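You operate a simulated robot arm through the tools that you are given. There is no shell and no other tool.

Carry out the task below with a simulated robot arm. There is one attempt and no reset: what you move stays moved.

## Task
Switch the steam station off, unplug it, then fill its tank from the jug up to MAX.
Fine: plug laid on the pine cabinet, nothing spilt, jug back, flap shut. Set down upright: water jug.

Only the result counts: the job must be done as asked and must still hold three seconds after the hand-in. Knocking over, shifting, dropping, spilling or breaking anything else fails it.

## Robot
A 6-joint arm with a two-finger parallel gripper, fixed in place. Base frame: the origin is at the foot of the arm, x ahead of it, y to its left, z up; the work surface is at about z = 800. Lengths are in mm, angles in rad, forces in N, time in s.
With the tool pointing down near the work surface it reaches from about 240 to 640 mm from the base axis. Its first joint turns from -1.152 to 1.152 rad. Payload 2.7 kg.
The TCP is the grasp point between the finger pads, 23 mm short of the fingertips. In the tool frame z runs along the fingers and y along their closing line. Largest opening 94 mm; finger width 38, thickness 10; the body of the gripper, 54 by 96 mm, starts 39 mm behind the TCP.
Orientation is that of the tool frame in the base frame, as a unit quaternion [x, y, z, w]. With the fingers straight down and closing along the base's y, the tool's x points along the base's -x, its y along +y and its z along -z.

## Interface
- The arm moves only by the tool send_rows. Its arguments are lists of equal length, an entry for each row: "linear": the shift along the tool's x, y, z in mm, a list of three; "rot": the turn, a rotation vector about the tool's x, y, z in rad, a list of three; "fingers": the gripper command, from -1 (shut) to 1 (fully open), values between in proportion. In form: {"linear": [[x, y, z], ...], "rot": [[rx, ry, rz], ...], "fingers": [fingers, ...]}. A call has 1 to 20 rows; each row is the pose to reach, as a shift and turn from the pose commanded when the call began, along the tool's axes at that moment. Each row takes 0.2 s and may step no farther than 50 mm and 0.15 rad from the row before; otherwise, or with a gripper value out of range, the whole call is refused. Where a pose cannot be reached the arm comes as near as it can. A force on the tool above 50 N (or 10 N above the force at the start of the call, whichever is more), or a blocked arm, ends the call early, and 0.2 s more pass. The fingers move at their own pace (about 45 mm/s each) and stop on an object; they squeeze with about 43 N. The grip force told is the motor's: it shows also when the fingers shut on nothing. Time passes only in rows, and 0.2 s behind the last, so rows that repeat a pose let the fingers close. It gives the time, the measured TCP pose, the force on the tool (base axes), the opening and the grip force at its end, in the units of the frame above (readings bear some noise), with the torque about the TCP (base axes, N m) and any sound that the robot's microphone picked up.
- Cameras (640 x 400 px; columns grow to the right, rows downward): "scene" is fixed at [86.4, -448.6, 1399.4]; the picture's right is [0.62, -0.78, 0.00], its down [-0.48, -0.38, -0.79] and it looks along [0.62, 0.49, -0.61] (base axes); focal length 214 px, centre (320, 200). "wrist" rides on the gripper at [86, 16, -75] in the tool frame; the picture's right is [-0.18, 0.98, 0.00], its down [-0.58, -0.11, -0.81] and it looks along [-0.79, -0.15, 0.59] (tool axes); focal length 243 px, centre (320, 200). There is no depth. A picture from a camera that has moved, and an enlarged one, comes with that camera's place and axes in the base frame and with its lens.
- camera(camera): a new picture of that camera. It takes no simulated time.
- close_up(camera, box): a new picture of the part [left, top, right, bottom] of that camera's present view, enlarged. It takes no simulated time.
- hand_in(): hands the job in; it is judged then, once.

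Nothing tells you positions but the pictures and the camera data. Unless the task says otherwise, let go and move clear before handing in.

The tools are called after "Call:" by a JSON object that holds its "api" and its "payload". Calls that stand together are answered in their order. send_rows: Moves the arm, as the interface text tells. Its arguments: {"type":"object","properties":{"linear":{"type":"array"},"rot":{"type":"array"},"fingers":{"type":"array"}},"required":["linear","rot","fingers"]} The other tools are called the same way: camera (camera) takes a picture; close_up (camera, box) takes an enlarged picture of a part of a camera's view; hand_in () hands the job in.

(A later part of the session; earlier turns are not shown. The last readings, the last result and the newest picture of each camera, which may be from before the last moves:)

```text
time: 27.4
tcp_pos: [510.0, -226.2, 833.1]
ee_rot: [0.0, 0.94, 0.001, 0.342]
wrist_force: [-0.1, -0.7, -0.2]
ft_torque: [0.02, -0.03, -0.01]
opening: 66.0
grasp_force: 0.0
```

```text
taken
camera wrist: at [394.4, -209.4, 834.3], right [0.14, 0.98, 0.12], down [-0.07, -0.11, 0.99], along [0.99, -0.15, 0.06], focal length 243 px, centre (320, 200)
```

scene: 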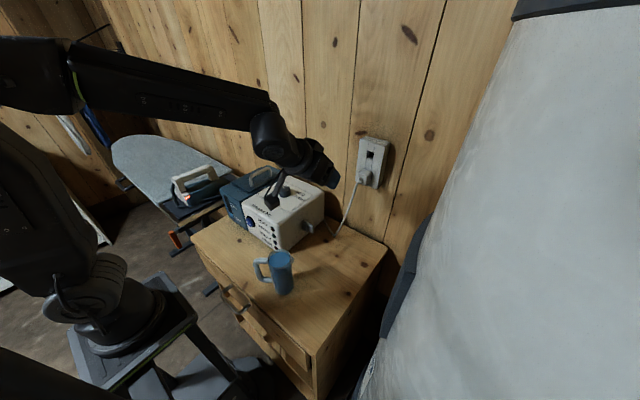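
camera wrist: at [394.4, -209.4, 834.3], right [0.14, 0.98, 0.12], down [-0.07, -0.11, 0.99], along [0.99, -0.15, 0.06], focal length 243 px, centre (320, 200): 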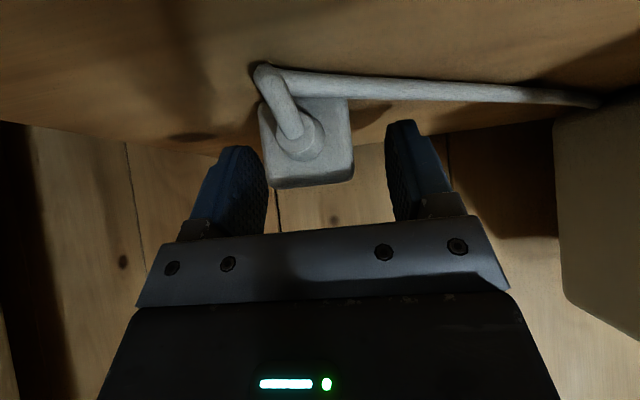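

The plug lies on the cabinet. I open wider, retreat along the tool axis, then rise.

Call:
{"api": "send_rows", "payload": {"linear": [[0, 0, 0], [0, 0, -10], [0, 0, -25], [0, 0, -45], [0, 0, -70], [0, 0, -100], [0, 0, -135], [0, 0, -170]], "rot": [[0, 0, 0], [0, 0, 0], [0, 0, 0], [0, 0, 0], [0, 0, 0], [0, 0, 0], [0, 0, 0], [0, 0, 0]], "fingers": [0.7, 0.7, 0.7, 0.7, 0.7, 0.7, 0.7, 0.7]}}

Call:
{"api": "camera", "payload": {"camera": "wrist"}}

Call:
{"api": "camera", "payload": {"camera": "scene"}}

```text
time: 29.2
tcp_pos: [399.6, -226.3, 964.9]
ee_rot: [-0.001, 0.94, 0.001, 0.341]
wrist_force: [-0.5, -0.4, -0.2]
ft_torque: [0.02, 0.01, -0.04]
opening: 79.9
grasp_force: 0.0
```

```text
taken
camera wrist: at [284.7, -209.9, 966.1], right [0.14, 0.98, 0.12], down [-0.07, -0.11, 0.99], along [0.99, -0.15, 0.06], focal length 243 px, centre (320, 200)
```

wrist: 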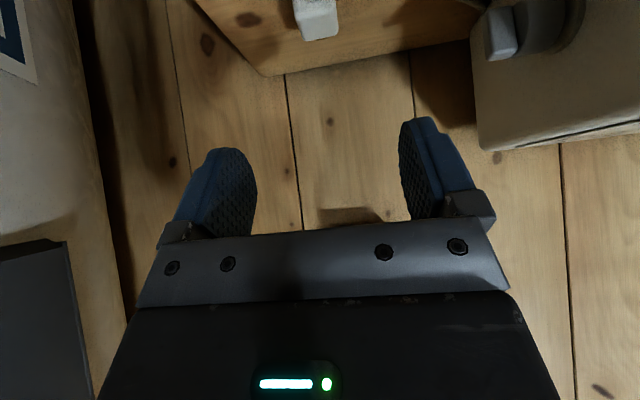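

```text
taken
```

scene: 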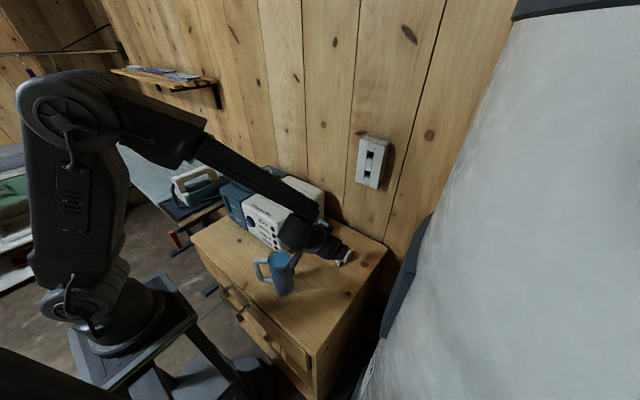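

The plug rests on the cabinet. The camera is close beside the jug, so I lift straight up before anything else.

Call:
{"api": "send_rows", "payload": {"linear": [[-19.3, 0, -23], [-45, 0, -53.6], [-77.2, 0, -91.9], [-109.3, 0, -130.2], [-135, 0, -160.9]], "rot": [[0, 0, 0], [0, 0, 0], [0, 0, 0], [0, 0, 0], [0, 0, 0]], "fingers": [0.7, 0.7, 0.7, 0.7, 0.7]}}

Call:
{"api": "close_up", "payload": {"camera": "scene", "box": [210, 150, 400, 310]}}

Call:
{"api": "camera", "payload": {"camera": "wrist"}}

```text
time: 30.4
tcp_pos: [400.9, -225.3, 1173.9]
ee_rot: [0.0, 0.94, 0.001, 0.341]
wrist_force: [0.0, -0.3, 0.5]
ft_torque: [-0.01, 0.04, 0.02]
opening: 80.0
grasp_force: 0.1
```

```text
2.50 times, centred on (305, 230) of scene
camera zoom: at [86.4, -448.6, 1399.4], right [0.62, -0.78, 0.0], down [-0.48, -0.38, -0.79], along [0.62, 0.49, -0.61], focal length 536 px, centre (358, 125)
```

zoom: 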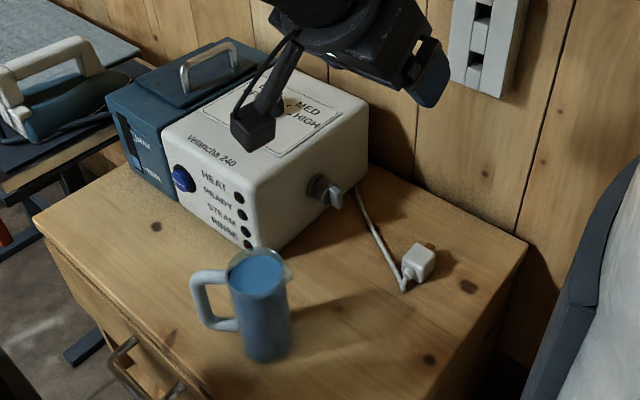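

```text
taken
camera wrist: at [285.6, -209.4, 1175.0], right [0.14, 0.98, 0.12], down [-0.07, -0.11, 0.99], along [0.99, -0.15, 0.05], focal length 243 px, centre (320, 200)
```

wrist: 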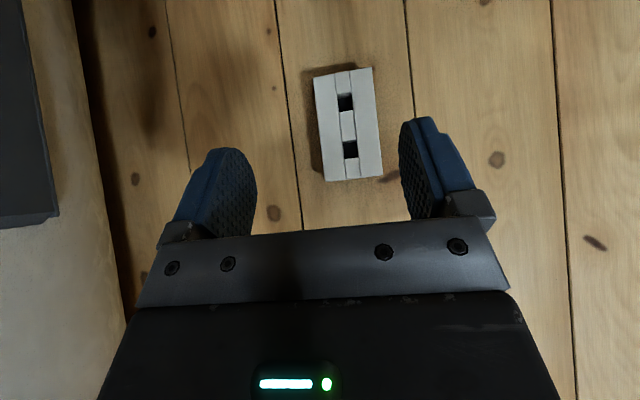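

The plug is down and the jug is untouched. Next is the flap: I bring the tool over the tank, pointing down, to study the handle and the hinge.

Call:
{"api": "send_rows", "payload": {"linear": [[-1.5, 39, 4.3], [-3, 78, 8.5], [-4.5, 117, 12.8], [-6, 156, 17.1], [-7.6, 195, 21.4], [-9.1, 234, 25.6], [-10.6, 273, 29.9], [-12.1, 312, 34.2], [-13.6, 351, 38.4], [-15.1, 390, 42.7], [-15.1, 390, 42.7]], "rot": [[0, 0.07, 0], [0, 0.14, 0], [0, 0.21, 0], [0, 0.28, 0], [0, 0.35, 0], [0, 0.42, 0], [0, 0.49, 0], [0, 0.56, 0], [0, 0.63, 0], [0, 0.698, 0], [0, 0.698, 0]], "fingers": [0, 0, 0, 0, 0, 0, 0, 0, 0, 0, 0]}}

Call:
{"api": "camera", "payload": {"camera": "wrist"}}

Call:
{"api": "close_up", "payload": {"camera": "scene", "box": [205, 140, 305, 250]}}

```text
time: 32.8
tcp_pos: [437.7, 166.5, 1152.1]
ee_rot: [0.001, 1.0, 0.001, 0.001]
wrist_force: [0.2, 0.4, 1.0]
ft_torque: [0.02, -0.03, 0.0]
opening: 47.0
grasp_force: 0.0
```

```text
taken
camera wrist: at [349.5, 183.0, 1226.9], right [0.18, 0.98, 0.0], down [0.58, -0.11, 0.81], along [0.79, -0.15, -0.59], focal length 243 px, centre (320, 200)
```

wrist: 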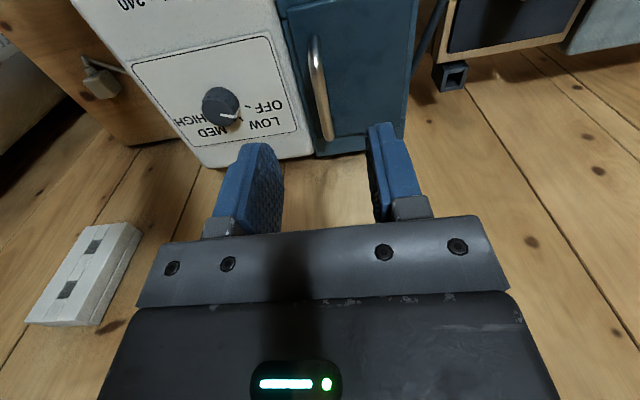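

```text
3.64 times, centred on (255, 195) of scene
camera zoom: at [86.4, -448.6, 1399.4], right [0.62, -0.78, 0.0], down [-0.48, -0.38, -0.79], along [0.62, 0.49, -0.61], focal length 780 px, centre (556, 218)
```

zoom: 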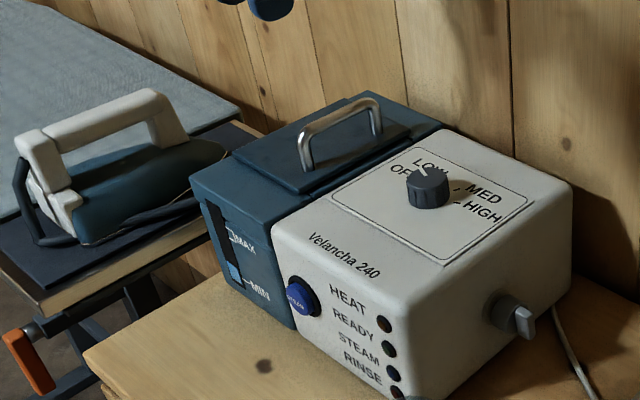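

Call:
{"api": "close_up", "payload": {"camera": "wrist", "box": [260, 0, 450, 170]}}

Call:
{"api": "close_up", "payload": {"camera": "scene", "box": [230, 155, 290, 205]}}

```text
2.35 times, centred on (355, 85) of wrist
camera zoom: at [349.5, 183.0, 1226.9], right [0.18, 0.98, 0.0], down [0.58, -0.11, 0.81], along [0.79, -0.15, -0.59], focal length 571 px, centre (238, 471)
```

zoom: 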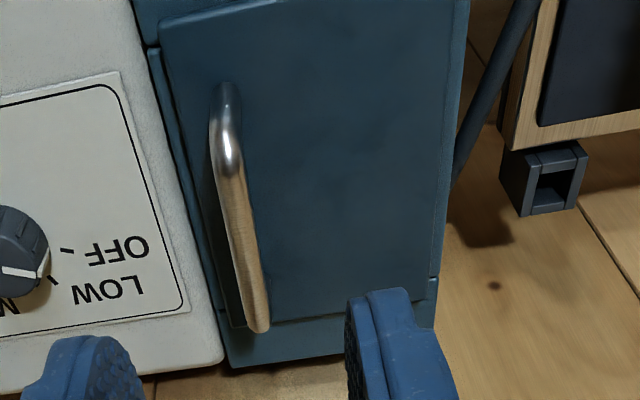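

```text
8.00 times, centred on (260, 180) of scene
camera zoom: at [86.4, -448.6, 1399.4], right [0.62, -0.78, 0.0], down [-0.48, -0.38, -0.79], along [0.62, 0.49, -0.61], focal length 1716 px, centre (800, 360)
```

zoom: 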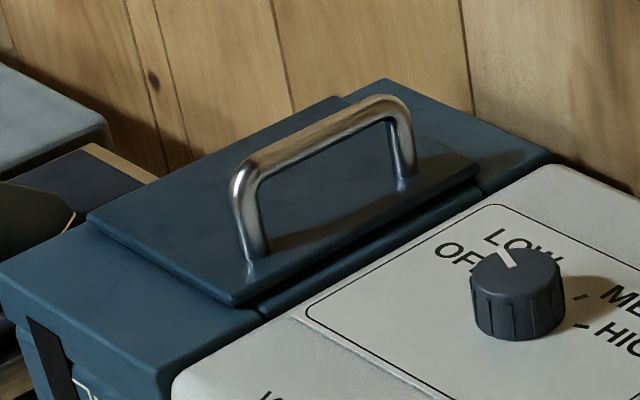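

The flap covers roughly x 419–574, y 138–256. Its hinge seems to be along the far left (+y) edge, and the handle bar runs along x at y ≈ 160, top z ≈ 993. I move over the bar.

Call:
{"api": "send_rows", "payload": {"linear": [[-17, -2, 30], [-34, -4, 60], [-50, -5, 90], [-50, -5, 110]], "rot": [[0, 0, 0], [0, 0, 0], [0, 0, 0], [0, 0, 0]], "fingers": [0, 0, 0, 0]}}

Call:
{"api": "camera", "payload": {"camera": "wrist"}}

Call:
{"api": "close_up", "payload": {"camera": "scene", "box": [205, 130, 305, 230]}}

```text
time: 33.8
tcp_pos: [488.5, 159.3, 1042.9]
ee_rot: [-0.001, 1.0, 0.001, 0.001]
wrist_force: [1.0, -0.7, -0.8]
ft_torque: [0.01, 0.01, 0.0]
opening: 46.9
grasp_force: 0.0
```

```text
taken
camera wrist: at [400.9, 175.9, 1116.5], right [0.18, 0.98, 0.0], down [0.58, -0.11, 0.81], along [0.79, -0.15, -0.59], focal length 243 px, centre (320, 200)
```

wrist: 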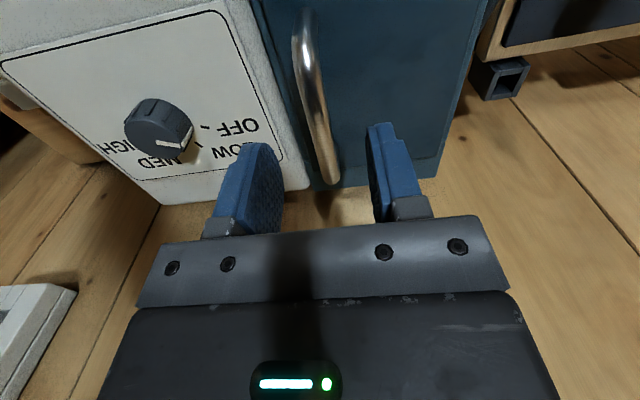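

```text
4.00 times, centred on (255, 180) of scene
camera zoom: at [86.4, -448.6, 1399.4], right [0.62, -0.78, 0.0], down [-0.48, -0.38, -0.79], along [0.62, 0.49, -0.61], focal length 858 px, centre (580, 280)
```

zoom: 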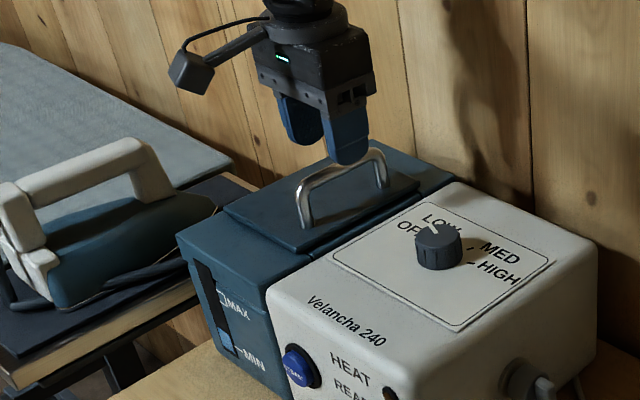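

The bar lies centred between the fingers. I descend and grip it.

Call:
{"api": "send_rows", "payload": {"linear": [[0, 0, 20], [0, 0, 38], [0, 0, 50], [0, 0, 54], [0, 0, 54]], "rot": [[0, 0, 0], [0, 0, 0], [0, 0, 0], [0, 0, 0], [0, 0, 0]], "fingers": [0, 0, 0, 0, 0]}}

Call:
{"api": "camera", "payload": {"camera": "wrist"}}

Call:
{"api": "close_up", "payload": {"camera": "scene", "box": [225, 140, 305, 210]}}

```text
time: 35.0
tcp_pos: [488.4, 160.0, 988.1]
ee_rot: [0.0, 1.0, 0.0, 0.0]
wrist_force: [-0.5, -0.2, 0.3]
ft_torque: [0.01, 0.01, 0.0]
opening: 47.0
grasp_force: 0.0
```

```text
taken
camera wrist: at [401.4, 175.9, 1062.0], right [0.18, 0.98, 0.0], down [0.58, -0.11, 0.81], along [0.79, -0.15, -0.59], focal length 243 px, centre (320, 200)
```

wrist: 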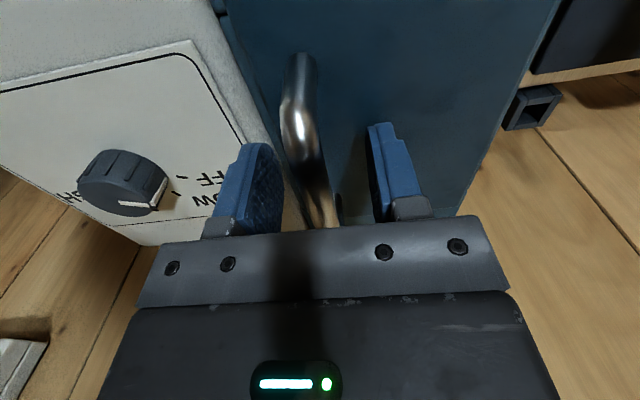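

```text
5.71 times, centred on (265, 175) of scene
camera zoom: at [86.4, -448.6, 1399.4], right [0.62, -0.78, 0.0], down [-0.48, -0.38, -0.79], along [0.62, 0.49, -0.61], focal length 1226 px, centre (634, 343)
```

zoom: 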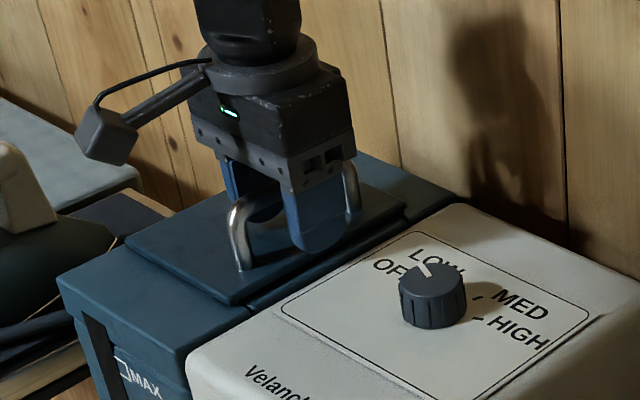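

Call:
{"api": "send_rows", "payload": {"linear": [[0, 0, 0], [0, 0, 0], [0, 0, 0], [0, 0, 0]], "rot": [[0, 0, 0], [0, 0, 0], [0, 0, 0], [0, 0, 0]], "fingers": [-1, -1, -1, -1]}}

Call:
{"api": "camera", "payload": {"camera": "wrist"}}

```text
time: 36.0
tcp_pos: [487.7, 160.4, 988.3]
ee_rot: [-0.001, 1.0, 0.0, 0.0]
wrist_force: [-0.3, -1.1, 0.3]
ft_torque: [-0.01, -0.01, -0.14]
opening: 13.0
grasp_force: 44.7
```

```text
taken
camera wrist: at [401.4, 175.9, 1062.2], right [0.18, 0.98, 0.0], down [0.58, -0.11, 0.81], along [0.79, -0.15, -0.59], focal length 243 px, centre (320, 200)
```

wrist: 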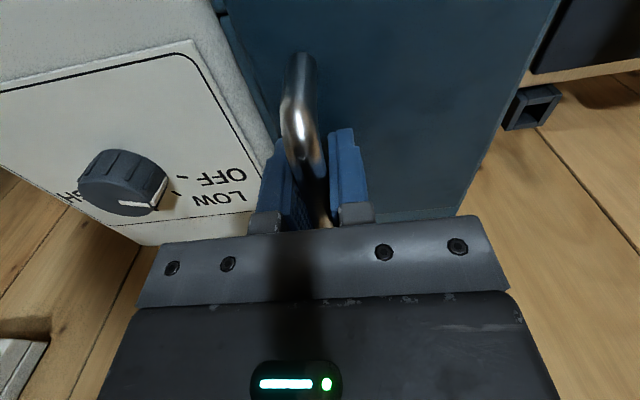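

The bar is gripped (13 mm). I start swinging the flap up about its left edge, following an arc and watching the force.

Call:
{"api": "send_rows", "payload": {"linear": [[0, 4, -8], [0, 8.7, -16], [0, 14.1, -23.5], [0, 20.1, -30.3], [0, 20.1, -30.3]], "rot": [[0.025, 0, 0], [0.05, 0, 0], [0.075, 0, 0], [0.1, 0, 0], [0.1, 0, 0]], "fingers": [-1, -1, -1, -1, -1]}}

Call:
{"api": "camera", "payload": {"camera": "wrist"}}

Call:
{"api": "close_up", "payload": {"camera": "scene", "box": [215, 130, 305, 220]}}

```text
time: 37.2
tcp_pos: [487.8, 181.0, 1016.6]
ee_rot: [-0.001, 0.999, -0.05, 0.0]
wrist_force: [2.0, 3.8, -6.8]
ft_torque: [-0.19, 0.28, 0.09]
opening: 12.6
grasp_force: 44.9
```

```text
taken
camera wrist: at [401.4, 203.2, 1089.7], right [0.18, 0.98, -0.1], down [0.58, -0.03, 0.81], along [0.79, -0.2, -0.57], focal length 243 px, centre (320, 200)
```

wrist: 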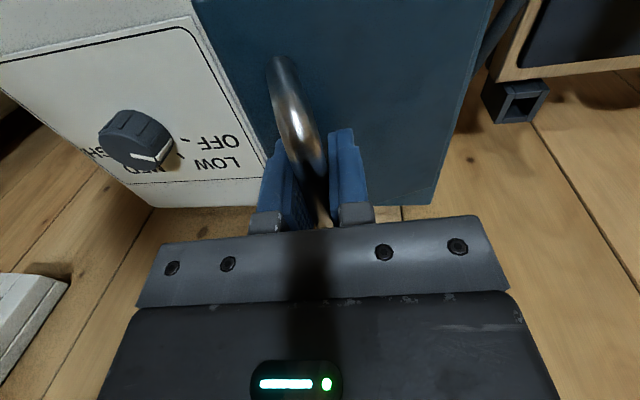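

```text
4.44 times, centred on (260, 175) of scene
camera zoom: at [86.6, -448.5, 1399.4], right [0.62, -0.78, 0.0], down [-0.48, -0.38, -0.79], along [0.62, 0.49, -0.61], focal length 953 px, centre (587, 311)
```

zoom: 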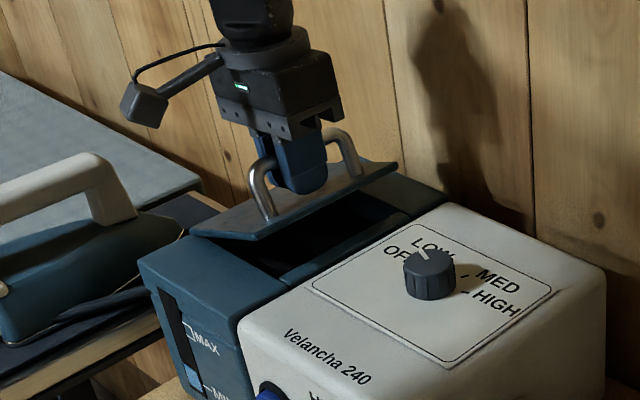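

The flap swings freely about the left edge with small forces. I continue the arc to about 70°.

Call:
{"api": "send_rows", "payload": {"linear": [[0, 5.9, -7], [0, 12.4, -13.4], [0, 19.5, -19.2], [0, 27, -24.4], [0, 35, -28.9], [0, 43.3, -32.7], [0, 51.9, -35.7], [0, 60.7, -38], [0, 69.8, -39.5], [0, 78.9, -40.4]], "rot": [[0.025, 0, 0], [0.05, 0, 0], [0.075, 0, 0], [0.1, 0, 0], [0.125, 0, 0], [0.15, 0, 0], [0.175, 0, 0], [0.2, 0, 0], [0.225, 0, 0], [0.25, 0, 0]], "fingers": [-1, -1, -1, -1, -1, -1, -1, -1, -1, -1]}}

Call:
{"api": "camera", "payload": {"camera": "wrist"}}

Call:
{"api": "close_up", "payload": {"camera": "scene", "box": [195, 110, 305, 220]}}

```text
time: 39.4
tcp_pos: [489.4, 262.7, 1048.7]
ee_rot: [-0.001, 0.985, -0.173, -0.001]
wrist_force: [-0.7, -4.4, -12.0]
ft_torque: [-0.16, 0.51, 0.48]
opening: 12.4
grasp_force: 45.2
```

```text
taken
camera wrist: at [401.4, 302.4, 1113.5], right [0.18, 0.92, -0.34], down [0.58, 0.17, 0.79], along [0.79, -0.34, -0.51], focal length 243 px, centre (320, 200)
```

wrist: 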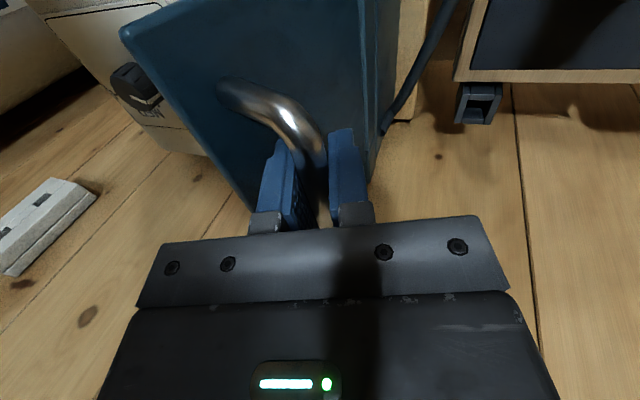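

```text
3.64 times, centred on (250, 165) of scene
camera zoom: at [86.6, -448.7, 1399.4], right [0.62, -0.78, 0.0], down [-0.48, -0.38, -0.79], along [0.62, 0.49, -0.61], focal length 780 px, centre (574, 327)
```

zoom: 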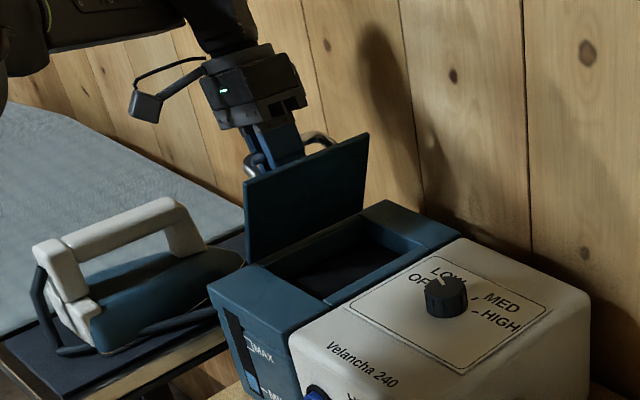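

The flap is near vertical. I carry it on past vertical slowly, watching for the end stop.

Call:
{"api": "send_rows", "payload": {"linear": [[0, 8.8, -2.4], [0, 17.8, -3.6], [0, 27, -4.2], [0, 36.2, -4.1], [0, 36.2, -4.1]], "rot": [[0.04, 0, 0], [0.08, 0, 0], [0.12, 0, 0], [0.16, 0, 0], [0.16, 0, 0]], "fingers": [-1, -1, -1, -1, -1]}}

Call:
{"api": "camera", "payload": {"camera": "wrist"}}

Call:
{"api": "close_up", "payload": {"camera": "scene", "box": [195, 110, 305, 220]}}

```text
time: 40.6
tcp_pos: [487.4, 297.3, 1039.8]
ee_rot: [-0.002, 0.968, -0.252, -0.001]
wrist_force: [-11.0, -8.1, -13.1]
ft_torque: [-0.11, 0.61, 0.3]
opening: 12.6
grasp_force: 45.0
```

```text
taken
camera wrist: at [401.3, 347.2, 1097.0], right [0.18, 0.86, -0.48], down [0.58, 0.3, 0.76], along [0.79, -0.42, -0.45], focal length 243 px, centre (320, 200)
```

wrist: 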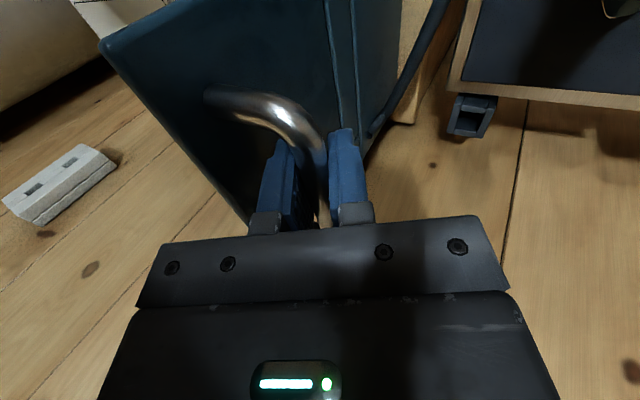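

```text
3.64 times, centred on (250, 165) of scene
camera zoom: at [86.3, -448.7, 1399.3], right [0.62, -0.78, 0.0], down [-0.48, -0.38, -0.79], along [0.62, 0.49, -0.61], focal length 780 px, centre (574, 327)
```

zoom: 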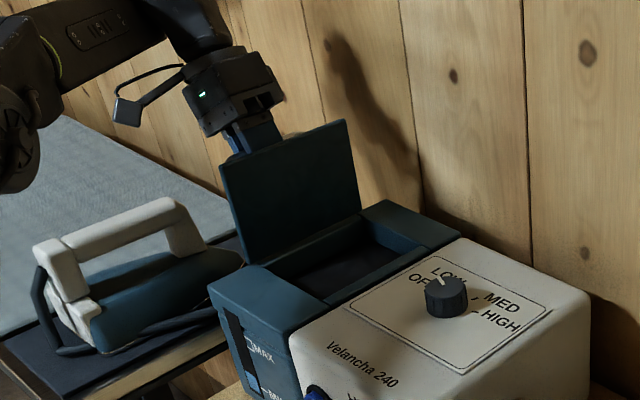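

Call:
{"api": "send_rows", "payload": {"linear": [[0, 4.5, -0.4], [0, 9, -0.7], [0, 13.7, -0.5], [0, 18.3, -0.3], [0, 18.3, -0.3]], "rot": [[0.02, 0, 0], [0.04, 0, 0], [0.06, 0, 0], [0.08, 0, 0], [0.08, 0, 0]], "fingers": [-1, -1, -1, -1, -1]}}

Call:
{"api": "close_up", "payload": {"camera": "scene", "box": [195, 110, 305, 220]}}

```text
time: 41.8
tcp_pos: [486.8, 308.5, 1032.7]
ee_rot: [0.0, 0.958, -0.288, 0.005]
wrist_force: [41.9, -1.7, 1.2]
ft_torque: [0.0, 0.97, 1.46]
opening: 12.6
grasp_force: 45.5
out of reach, approached as far as the arm can: row 4, 5
```

```text
3.64 times, centred on (250, 165) of scene
camera zoom: at [87.6, -448.7, 1399.3], right [0.62, -0.78, 0.0], down [-0.48, -0.38, -0.79], along [0.62, 0.49, -0.61], focal length 780 px, centre (574, 327)
```

zoom: 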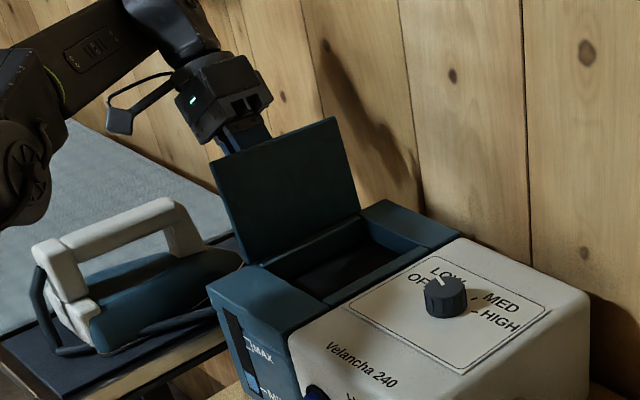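

The arm hit its reach limit with some side force. I step back slightly to relax it.

Call:
{"api": "send_rows", "payload": {"linear": [[0, -3, 0.1], [0, -4.6, 0.2], [0, -4.6, 0.2]], "rot": [[-0.02, 0, 0], [-0.04, 0, 0], [-0.04, 0, 0]], "fingers": [-1, -1, -1]}}

Call:
{"api": "camera", "payload": {"camera": "wrist"}}

Call:
{"api": "camera", "payload": {"camera": "scene"}}

```text
time: 42.6
tcp_pos: [483.9, 305.6, 1034.9]
ee_rot: [0.0, 0.963, -0.27, 0.004]
wrist_force: [40.6, 6.0, 9.1]
ft_torque: [0.0, 0.8, 0.77]
opening: 12.4
grasp_force: 44.3
```

```text
taken
camera wrist: at [397.5, 358.4, 1089.3], right [0.19, 0.84, -0.51], down [0.57, 0.33, 0.75], along [0.8, -0.43, -0.42], focal length 243 px, centre (320, 200)
```

wrist: 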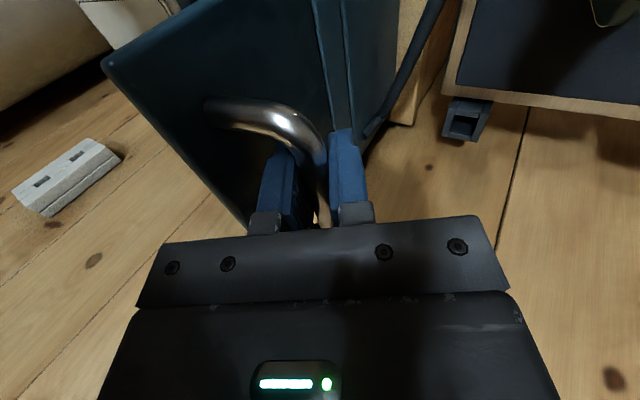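

```text
taken
```

scene: 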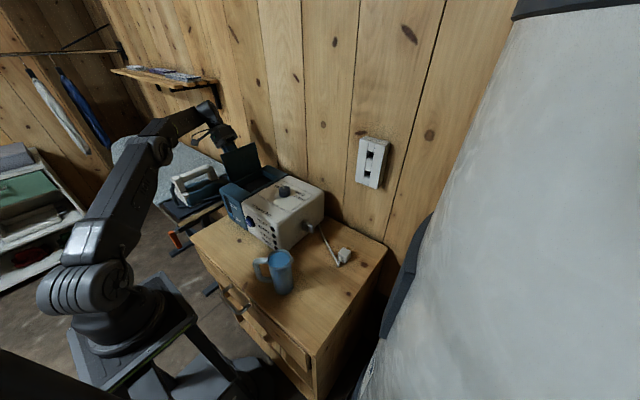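

The flap is about 97° open. I relax the side force by untilting the tool a little and nudging +x before going further.

Call:
{"api": "send_rows", "payload": {"linear": [[-2, 0, 0], [-4, 0, 0], [-4, 0, 0]], "rot": [[-0.05, 0, 0], [-0.1, 0, 0], [-0.1, 0, 0]], "fingers": [-1, -1, -1]}}

```text
time: 43.4
tcp_pos: [483.7, 306.9, 1034.2]
ee_rot: [-0.002, 0.975, -0.223, 0.0]
wrist_force: [-5.1, 5.0, 7.6]
ft_torque: [-0.02, 0.08, 0.4]
opening: 12.3
grasp_force: 45.0
```

Call:
{"api": "send_rows", "payload": {"linear": [[0, 4.5, 0.3], [0, 9.1, 0.8], [0, 13.6, 1.7], [0, 13.6, 1.7]], "rot": [[-0.03, 0, 0], [-0.06, 0, 0], [-0.09, 0, 0], [-0.09, 0, 0]], "fingers": [-1, -1, -1, -1]}}

Call:
{"api": "close_up", "payload": {"camera": "scene", "box": [195, 110, 305, 220]}}

Call:
{"api": "camera", "payload": {"camera": "wrist"}}

```text
time: 44.1
tcp_pos: [485.3, 310.3, 1032.1]
ee_rot: [0.002, 0.981, -0.195, -0.007]
wrist_force: [-12.7, -13.4, 5.5]
ft_torque: [-0.08, 0.68, 0.75]
opening: 12.5
grasp_force: 44.8
stopped in row 3: the force on the tool passed its limit at 54 N (the readings are from after the stop); the commanded pose is now the measured one
```

```text
3.64 times, centred on (250, 165) of scene
camera zoom: at [86.0, -449.1, 1399.3], right [0.62, -0.78, 0.0], down [-0.48, -0.38, -0.79], along [0.62, 0.49, -0.61], focal length 780 px, centre (574, 327)
```

zoom: 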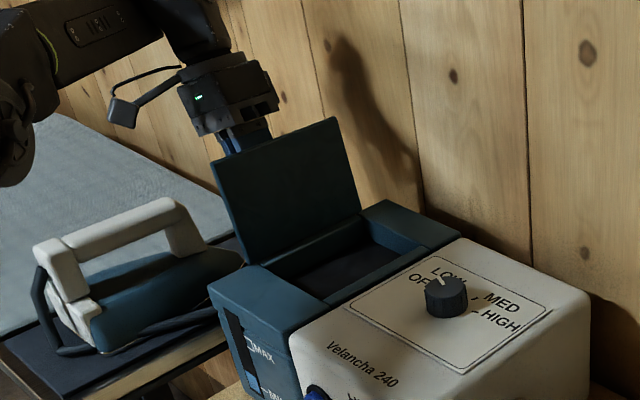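

```text
taken
camera wrist: at [399.1, 354.0, 1095.3], right [0.18, 0.91, -0.38], down [0.59, 0.21, 0.78], along [0.78, -0.37, -0.5], focal length 243 px, centre (320, 200)
```

wrist: 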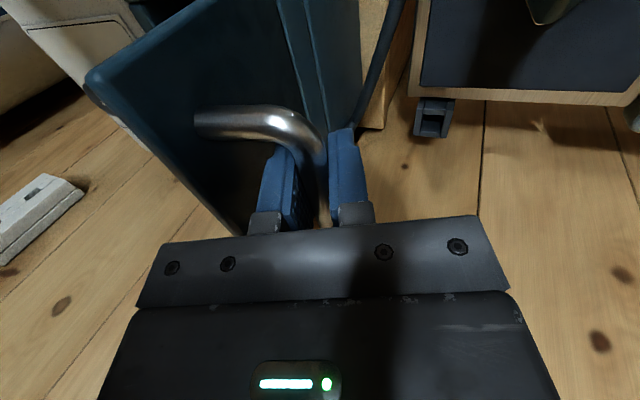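

The flap has reached its end stop just past vertical. I open the fingers while still caging the bar and see whether it stays.

Call:
{"api": "send_rows", "payload": {"linear": [[0, -1, 0], [0, -1, 0], [0, -1, 0], [0, -1, 0], [0, -1, 0]], "rot": [[0, 0, 0], [0, 0, 0], [0, 0, 0], [0, 0, 0], [0, 0, 0]], "fingers": [-0.6, -0.4, -0.25, -0.25, -0.25]}}

Call:
{"api": "camera", "payload": {"camera": "wrist"}}

Call:
{"api": "close_up", "payload": {"camera": "scene", "box": [195, 110, 305, 220]}}

```text
time: 45.3
tcp_pos: [485.2, 309.6, 1031.3]
ee_rot: [0.001, 0.981, -0.194, -0.004]
wrist_force: [-0.7, -0.7, 0.1]
ft_torque: [-0.02, -0.03, 0.02]
opening: 35.4
grasp_force: 0.2
```

```text
taken
camera wrist: at [399.6, 354.4, 1094.1], right [0.18, 0.91, -0.38], down [0.59, 0.2, 0.78], along [0.79, -0.37, -0.5], focal length 243 px, centre (320, 200)
```

wrist: 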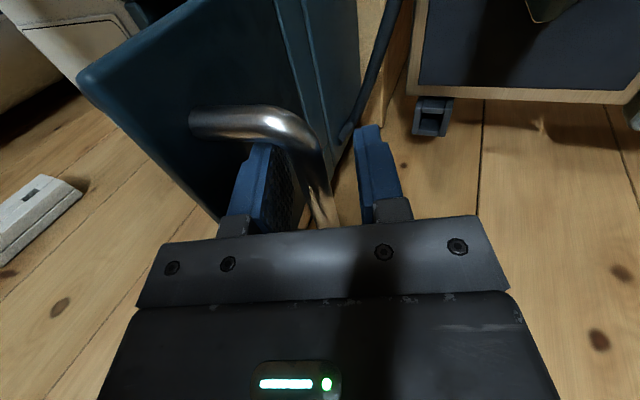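

```text
3.64 times, centred on (250, 165) of scene
camera zoom: at [86.4, -448.6, 1399.4], right [0.62, -0.78, 0.0], down [-0.48, -0.38, -0.79], along [0.62, 0.49, -0.61], focal length 780 px, centre (574, 327)
```

zoom: 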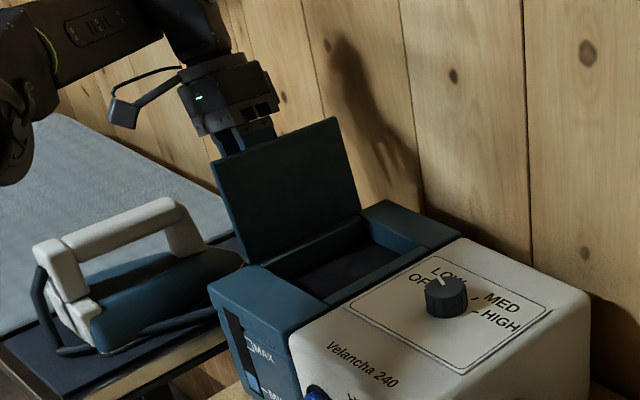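

The flap stays open by itself. I retract along the fingers, clear of the bar.

Call:
{"api": "send_rows", "payload": {"linear": [[0, -1, -12], [0, -1, -26], [0, -1, -45], [0, -1, -70], [0, -1, -100]], "rot": [[0, 0, 0], [0, 0, 0], [0, 0, 0], [-0.05, 0, 0], [-0.1, 0, 0]], "fingers": [-0.25, -0.25, -0.25, -0.25, -0.25]}}

Call:
{"api": "camera", "payload": {"camera": "wrist"}}

Call:
{"api": "camera", "payload": {"camera": "scene"}}

```text
time: 46.5
tcp_pos: [462.1, 328.4, 1112.6]
ee_rot: [0.001, 0.989, -0.145, -0.006]
wrist_force: [0.5, -0.4, -0.9]
ft_torque: [-0.04, -0.01, 0.0]
opening: 35.3
grasp_force: 0.0
out of reach, approached as far as the arm can: row 3, 4, 5
```

```text
taken
camera wrist: at [376.6, 364.9, 1180.2], right [0.18, 0.94, -0.28], down [0.59, 0.12, 0.8], along [0.79, -0.31, -0.53], focal length 243 px, centre (320, 200)
```

wrist: 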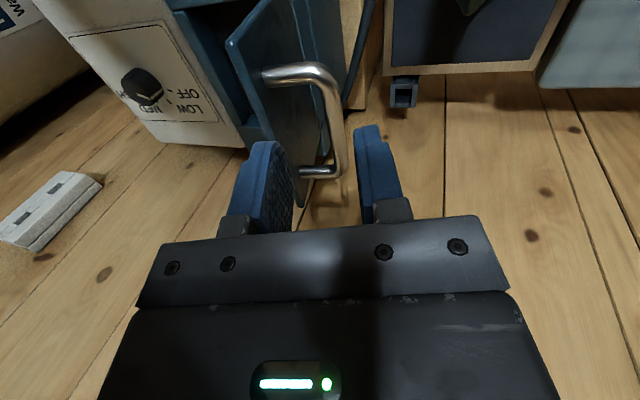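

```text
taken
```

scene: 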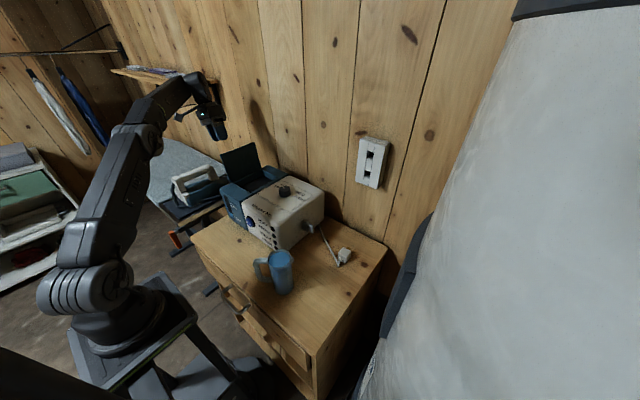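

The hand is clear. I move back to look into the open tank from above.

Call:
{"api": "send_rows", "payload": {"linear": [[12, -20, -20], [24, -50, -20], [36, -85, -20], [48, -120, -20], [62, -150, -20], [62, -170.6, -18.9]], "rot": [[-0.05, 0, 0], [-0.1, 0, 0], [-0.15, 0, 0], [-0.2, 0, 0], [-0.25, 0, 0], [-0.29, 0, 0]], "fingers": [0, 0, 0, 0, 0, 0]}}

Call:
{"api": "camera", "payload": {"camera": "wrist"}}

Call:
{"api": "close_up", "payload": {"camera": "scene", "box": [210, 130, 300, 230]}}

```text
time: 47.9
tcp_pos: [401.0, 167.8, 1177.4]
ee_rot: [0.001, 1.0, 0.0, -0.005]
wrist_force: [0.2, -0.6, -0.3]
ft_torque: [0.0, 0.01, 0.02]
opening: 47.0
grasp_force: 0.0
```

```text
taken
camera wrist: at [314.3, 184.0, 1253.2], right [0.19, 0.98, 0.0], down [0.59, -0.11, 0.8], along [0.79, -0.15, -0.6], focal length 243 px, centre (320, 200)
```

wrist: 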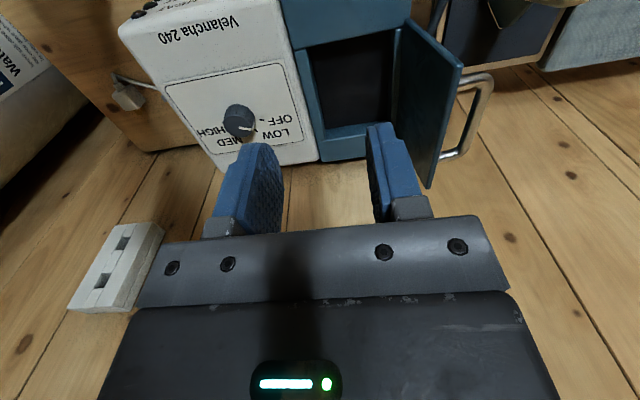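

```text
4.00 times, centred on (255, 180) of scene
camera zoom: at [86.4, -448.6, 1399.4], right [0.62, -0.78, 0.0], down [-0.48, -0.38, -0.79], along [0.62, 0.49, -0.61], focal length 858 px, centre (580, 280)
```

zoom: 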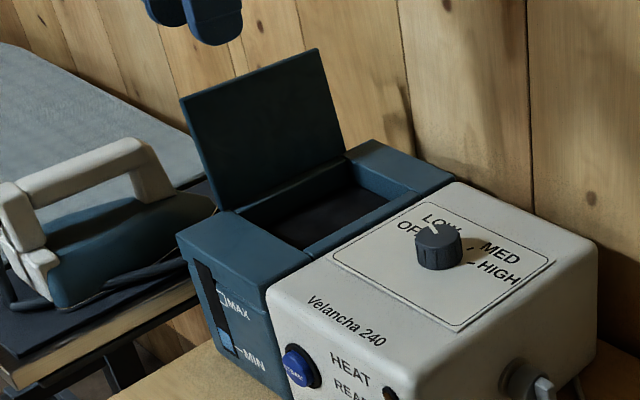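

The tank is open: a rectangular recess beneath the flap. I zoom in to measure the opening.

Call:
{"api": "close_up", "payload": {"camera": "wrist", "box": [270, 0, 480, 180]}}

Call:
{"api": "close_up", "payload": {"camera": "scene", "box": [225, 165, 285, 215]}}

Call:
{"api": "close_up", "payload": {"camera": "scene", "box": [220, 185, 260, 235]}}

```text
2.22 times, centred on (375, 90) of wrist
camera zoom: at [314.3, 184.0, 1253.2], right [0.19, 0.98, 0.0], down [0.59, -0.11, 0.8], along [0.79, -0.15, -0.6], focal length 539 px, centre (198, 444)
```

zoom: 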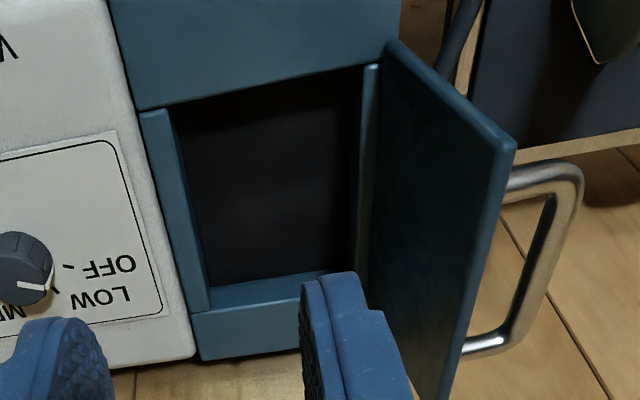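

```text
8.00 times, centred on (255, 190) of scene
camera zoom: at [86.4, -448.6, 1399.4], right [0.62, -0.78, 0.0], down [-0.48, -0.38, -0.79], along [0.62, 0.49, -0.61], focal length 1716 px, centre (840, 280)
```

zoom: 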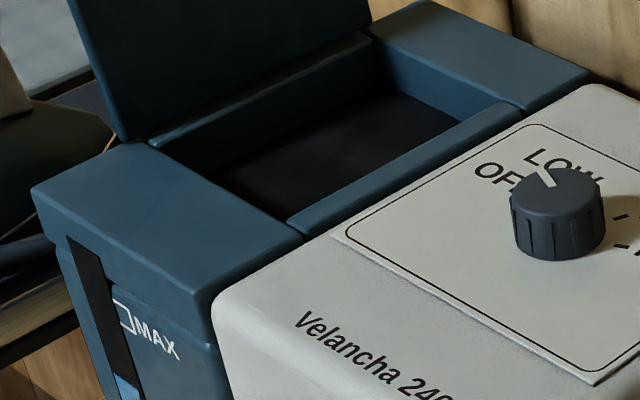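

```text
8.00 times, centred on (240, 210) of scene
camera zoom: at [86.4, -448.6, 1399.4], right [0.62, -0.78, 0.0], down [-0.48, -0.38, -0.79], along [0.62, 0.49, -0.61], focal length 1716 px, centre (960, 120)
```

zoom: 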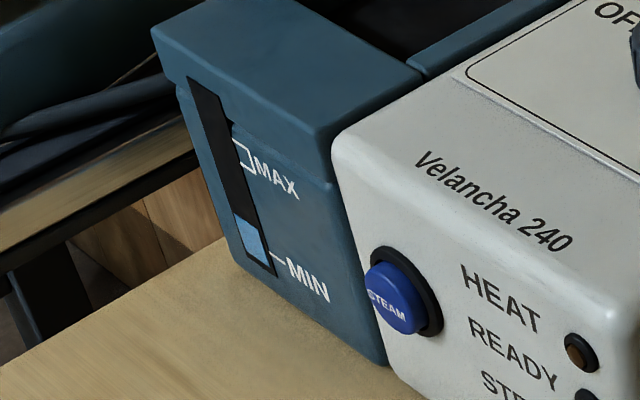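

The opening spans about x 429–561, y 147–245 with the rim at z ≈ 947, and the level now sits just above MIN. Next is the jug: I move back to view it and its handle from above.

Call:
{"api": "send_rows", "payload": {"linear": [[15.1, -36, 3.4], [30.3, -72, 6.8], [45.4, -108, 10.1], [60.5, -144, 13.5], [75.6, -180, 16.9], [90.8, -216, 20.3], [105.9, -252, 23.6], [121, -288, 27], [121, -288, 27]], "rot": [[0, 0, 0], [0, 0, 0], [0, 0, 0], [0, 0, 0], [0, 0, 0], [0, 0, 0], [0, 0, 0], [0, 0, 0], [0, 0, 0]], "fingers": [0, 0, 0, 0, 0, 0, 0, 0, 0]}}

Call:
{"api": "camera", "payload": {"camera": "wrist"}}

Call:
{"api": "close_up", "payload": {"camera": "scene", "box": [240, 235, 310, 305]}}

```text
time: 49.9
tcp_pos: [278.5, -118.0, 1153.6]
ee_rot: [0.002, 1.0, 0.0, -0.005]
wrist_force: [-0.5, -0.2, 0.1]
ft_torque: [0.0, -0.02, 0.02]
opening: 46.8
grasp_force: 0.0
```

```text
taken
camera wrist: at [192.5, -101.6, 1228.7], right [0.19, 0.98, 0.0], down [0.59, -0.11, 0.8], along [0.79, -0.15, -0.6], focal length 243 px, centre (320, 200)
```

wrist: 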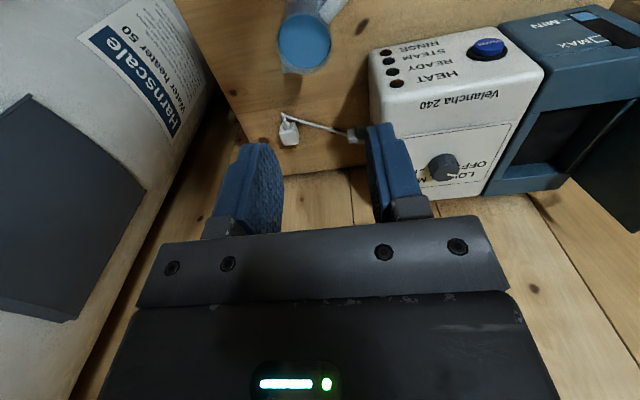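

```text
5.71 times, centred on (275, 270) of scene
camera zoom: at [86.4, -448.7, 1399.4], right [0.62, -0.78, 0.0], down [-0.48, -0.38, -0.79], along [0.62, 0.49, -0.61], focal length 1226 px, centre (577, -200)
```

zoom: 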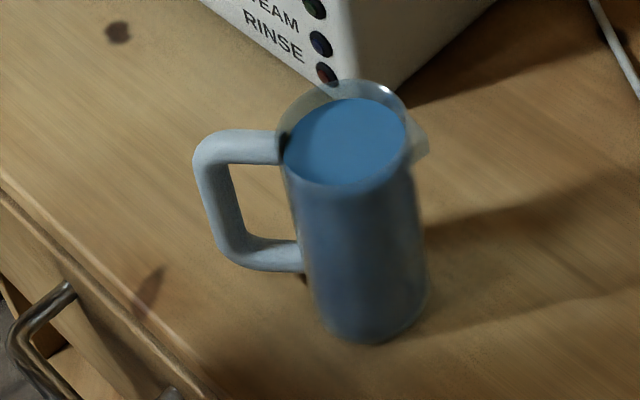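

I tilt the tool back to bring the jug fully into the wrist view.

Call:
{"api": "send_rows", "payload": {"linear": [[0, 0, 0], [0, 0, 0], [0, 0, 0], [0, 0, 0]], "rot": [[0, 0.12, 0], [0, 0.24, 0], [0, 0.36, 0], [0, 0.36, 0]], "fingers": [0, 0, 0, 0]}}

Call:
{"api": "camera", "payload": {"camera": "wrist"}}

Call:
{"api": "close_up", "payload": {"camera": "wrist", "box": [240, 20, 400, 160]}}

```text
time: 50.9
tcp_pos: [279.0, -117.0, 1155.0]
ee_rot: [0.002, 0.983, 0.001, -0.184]
wrist_force: [-0.1, -0.3, 0.0]
ft_torque: [-0.03, -0.02, 0.02]
opening: 47.1
grasp_force: 0.0
```

```text
taken
camera wrist: at [224.6, -101.0, 1254.0], right [0.18, 0.98, -0.07], down [0.83, -0.11, 0.54], along [0.52, -0.15, -0.84], focal length 243 px, centre (320, 200)
```

wrist: 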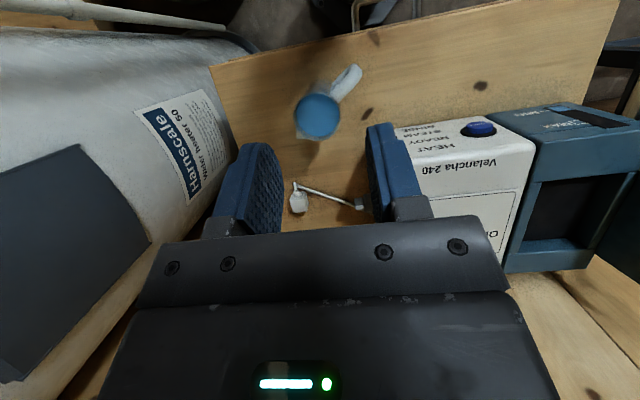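

```text
2.86 times, centred on (320, 90) of wrist
camera zoom: at [224.6, -101.0, 1254.0], right [0.18, 0.98, -0.07], down [0.83, -0.11, 0.54], along [0.52, -0.15, -0.84], focal length 693 px, centre (320, 514)
```

zoom: 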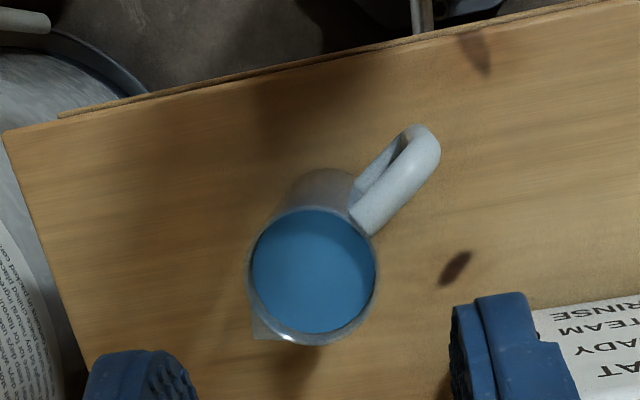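

The jug stands at about (299, -143), rim z ≈ 920. It is nearly full, with its handle pointing towards about 126° (outer bar near (261, -90), z 835–905) and the spout opposite. I align the tool with the handle plane above the bar.

Call:
{"api": "send_rows", "payload": {"linear": [[0, 0, 0], [0, 0, 0], [0, 0, 0]], "rot": [[0, -0.12, 0], [0, -0.24, 0], [0, -0.36, 0]], "fingers": [0.1, 0.1, 0.1]}}

Call:
{"api": "send_rows", "payload": {"linear": [[2.3, 3.6, 14], [4.7, 7.2, 28], [7, 10.7, 42], [9.4, 14.3, 56], [11.7, 17.9, 70], [14, 21.5, 84], [16.4, 25, 98], [18.7, 28.6, 110], [18.7, 28.6, 120]], "rot": [[0, 0, 0.118], [0, 0, 0.236], [0, 0, 0.354], [0, 0, 0.471], [0, 0, 0.589], [0, 0, 0.707], [0, 0, 0.824], [0, 0, 0.942], [0, 0, 0.942]], "fingers": [0.1, 0.1, 0.1, 0.1, 0.1, 0.1, 0.1, 0.1, 0.1]}}

Call:
{"api": "camera", "payload": {"camera": "wrist"}}

Call:
{"api": "close_up", "payload": {"camera": "scene", "box": [200, 180, 320, 310]}}

```text
time: 51.7
tcp_pos: [279.2, -118.1, 1153.2]
ee_rot: [0.002, 1.0, 0.0, -0.003]
wrist_force: [0.4, -0.4, 0.1]
ft_torque: [-0.04, -0.01, 0.01]
opening: 51.9
grasp_force: 0.1
```

```text
time: 53.7
tcp_pos: [257.8, -88.3, 1033.3]
ee_rot: [0.456, 0.89, -0.002, -0.004]
wrist_force: [0.3, 0.5, -0.8]
ft_torque: [-0.01, 0.03, -0.01]
opening: 52.0
grasp_force: 0.0
```

```text
taken
camera wrist: at [221.3, -8.8, 1107.5], right [0.91, 0.42, -0.01], down [0.26, -0.54, 0.8], along [0.34, -0.73, -0.59], focal length 243 px, centre (320, 200)
```

wrist: 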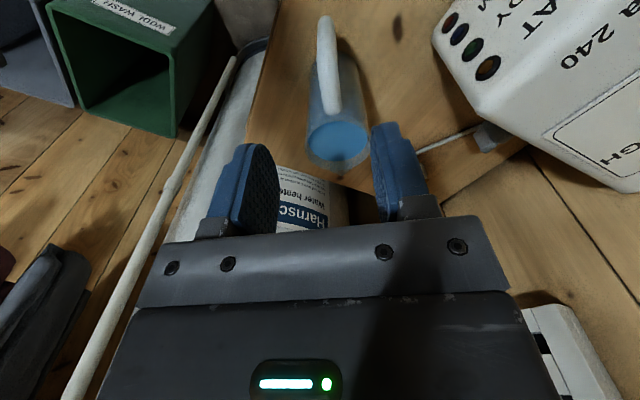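

```text
3.08 times, centred on (260, 245) of scene
camera zoom: at [86.4, -448.6, 1399.4], right [0.62, -0.78, 0.0], down [-0.48, -0.38, -0.79], along [0.62, 0.49, -0.61], focal length 660 px, centre (505, 62)
```

zoom: 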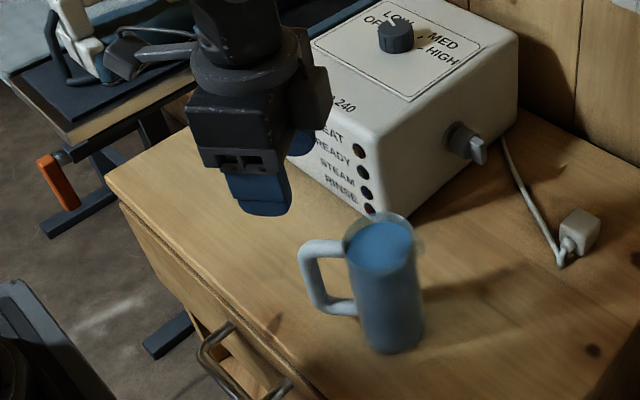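

Call:
{"api": "close_up", "payload": {"camera": "wrist", "box": [260, 0, 420, 180]}}

```text
2.22 times, centred on (340, 90) of wrist
camera zoom: at [221.3, -8.8, 1107.5], right [0.91, 0.42, -0.01], down [0.26, -0.54, 0.8], along [0.34, -0.73, -0.59], focal length 539 px, centre (276, 444)
```

zoom: 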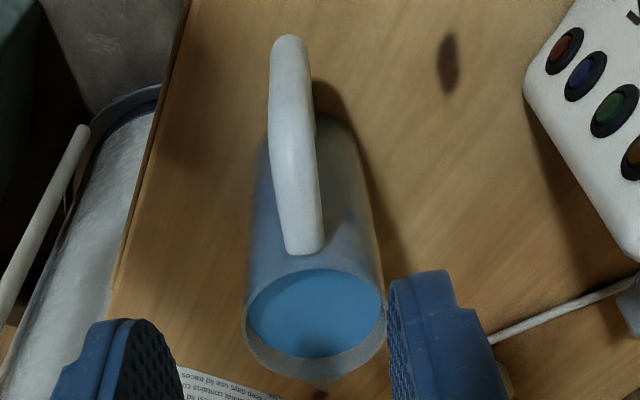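

The bar is about 5–6 mm to the tool's +y side. I shift, pitch 10° forward, and come down part of the way to check alignment.

Call:
{"api": "send_rows", "payload": {"linear": [[-0.8, 2.5, 20], [-1.7, 5.5, 40], [-1.7, 5.5, 60], [-1.7, 5.5, 60]], "rot": [[0, -0.06, 0], [0, -0.12, 0], [0, -0.175, 0], [0, -0.175, 0]], "fingers": [0.1, 0.1, 0.1, 0.1]}}

Call:
{"api": "camera", "payload": {"camera": "wrist"}}

Call:
{"api": "close_up", "payload": {"camera": "wrist", "box": [220, 20, 440, 240]}}

Call:
{"api": "close_up", "payload": {"camera": "scene", "box": [220, 200, 320, 310]}}

```text
time: 54.7
tcp_pos: [263.0, -86.4, 972.4]
ee_rot: [0.453, 0.887, -0.042, 0.074]
wrist_force: [-0.5, 0.1, 0.7]
ft_torque: [0.0, 0.0, -0.01]
opening: 51.7
grasp_force: 0.1
```

```text
taken
camera wrist: at [219.2, 1.5, 1030.9], right [0.9, 0.43, 0.02], down [0.17, -0.41, 0.89], along [0.39, -0.8, -0.45], focal length 243 px, centre (320, 200)
```

wrist: 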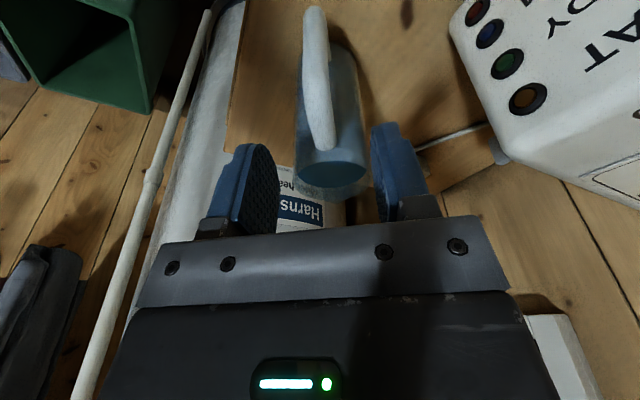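

```text
1.82 times, centred on (330, 130) of wrist
camera zoom: at [219.2, 1.5, 1030.9], right [0.9, 0.43, 0.02], down [0.17, -0.41, 0.89], along [0.39, -0.8, -0.45], focal length 441 px, centre (302, 327)
```

zoom: 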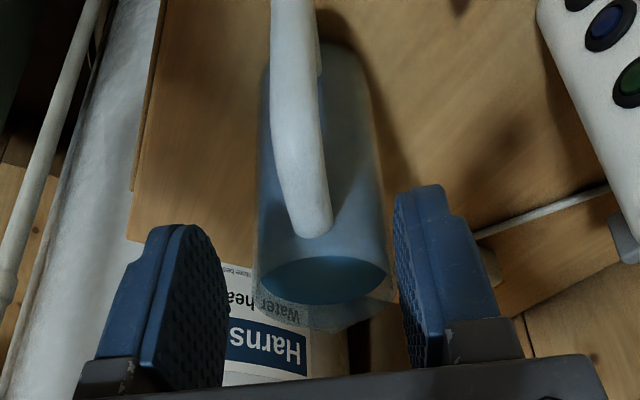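

```text
3.64 times, centred on (270, 255) of scene
camera zoom: at [86.4, -448.6, 1399.4], right [0.62, -0.78, 0.0], down [-0.48, -0.38, -0.79], along [0.62, 0.49, -0.61], focal length 780 px, centre (502, 0)
```

zoom: 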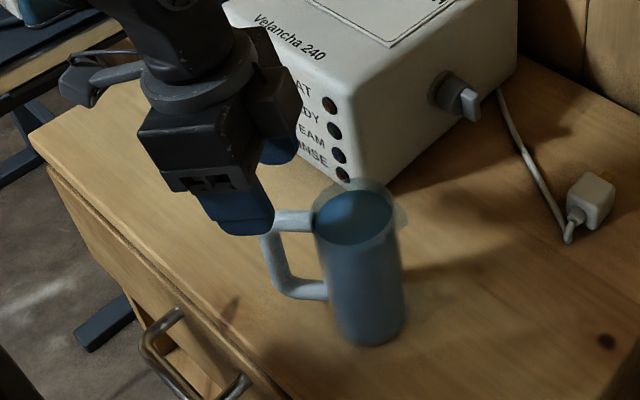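

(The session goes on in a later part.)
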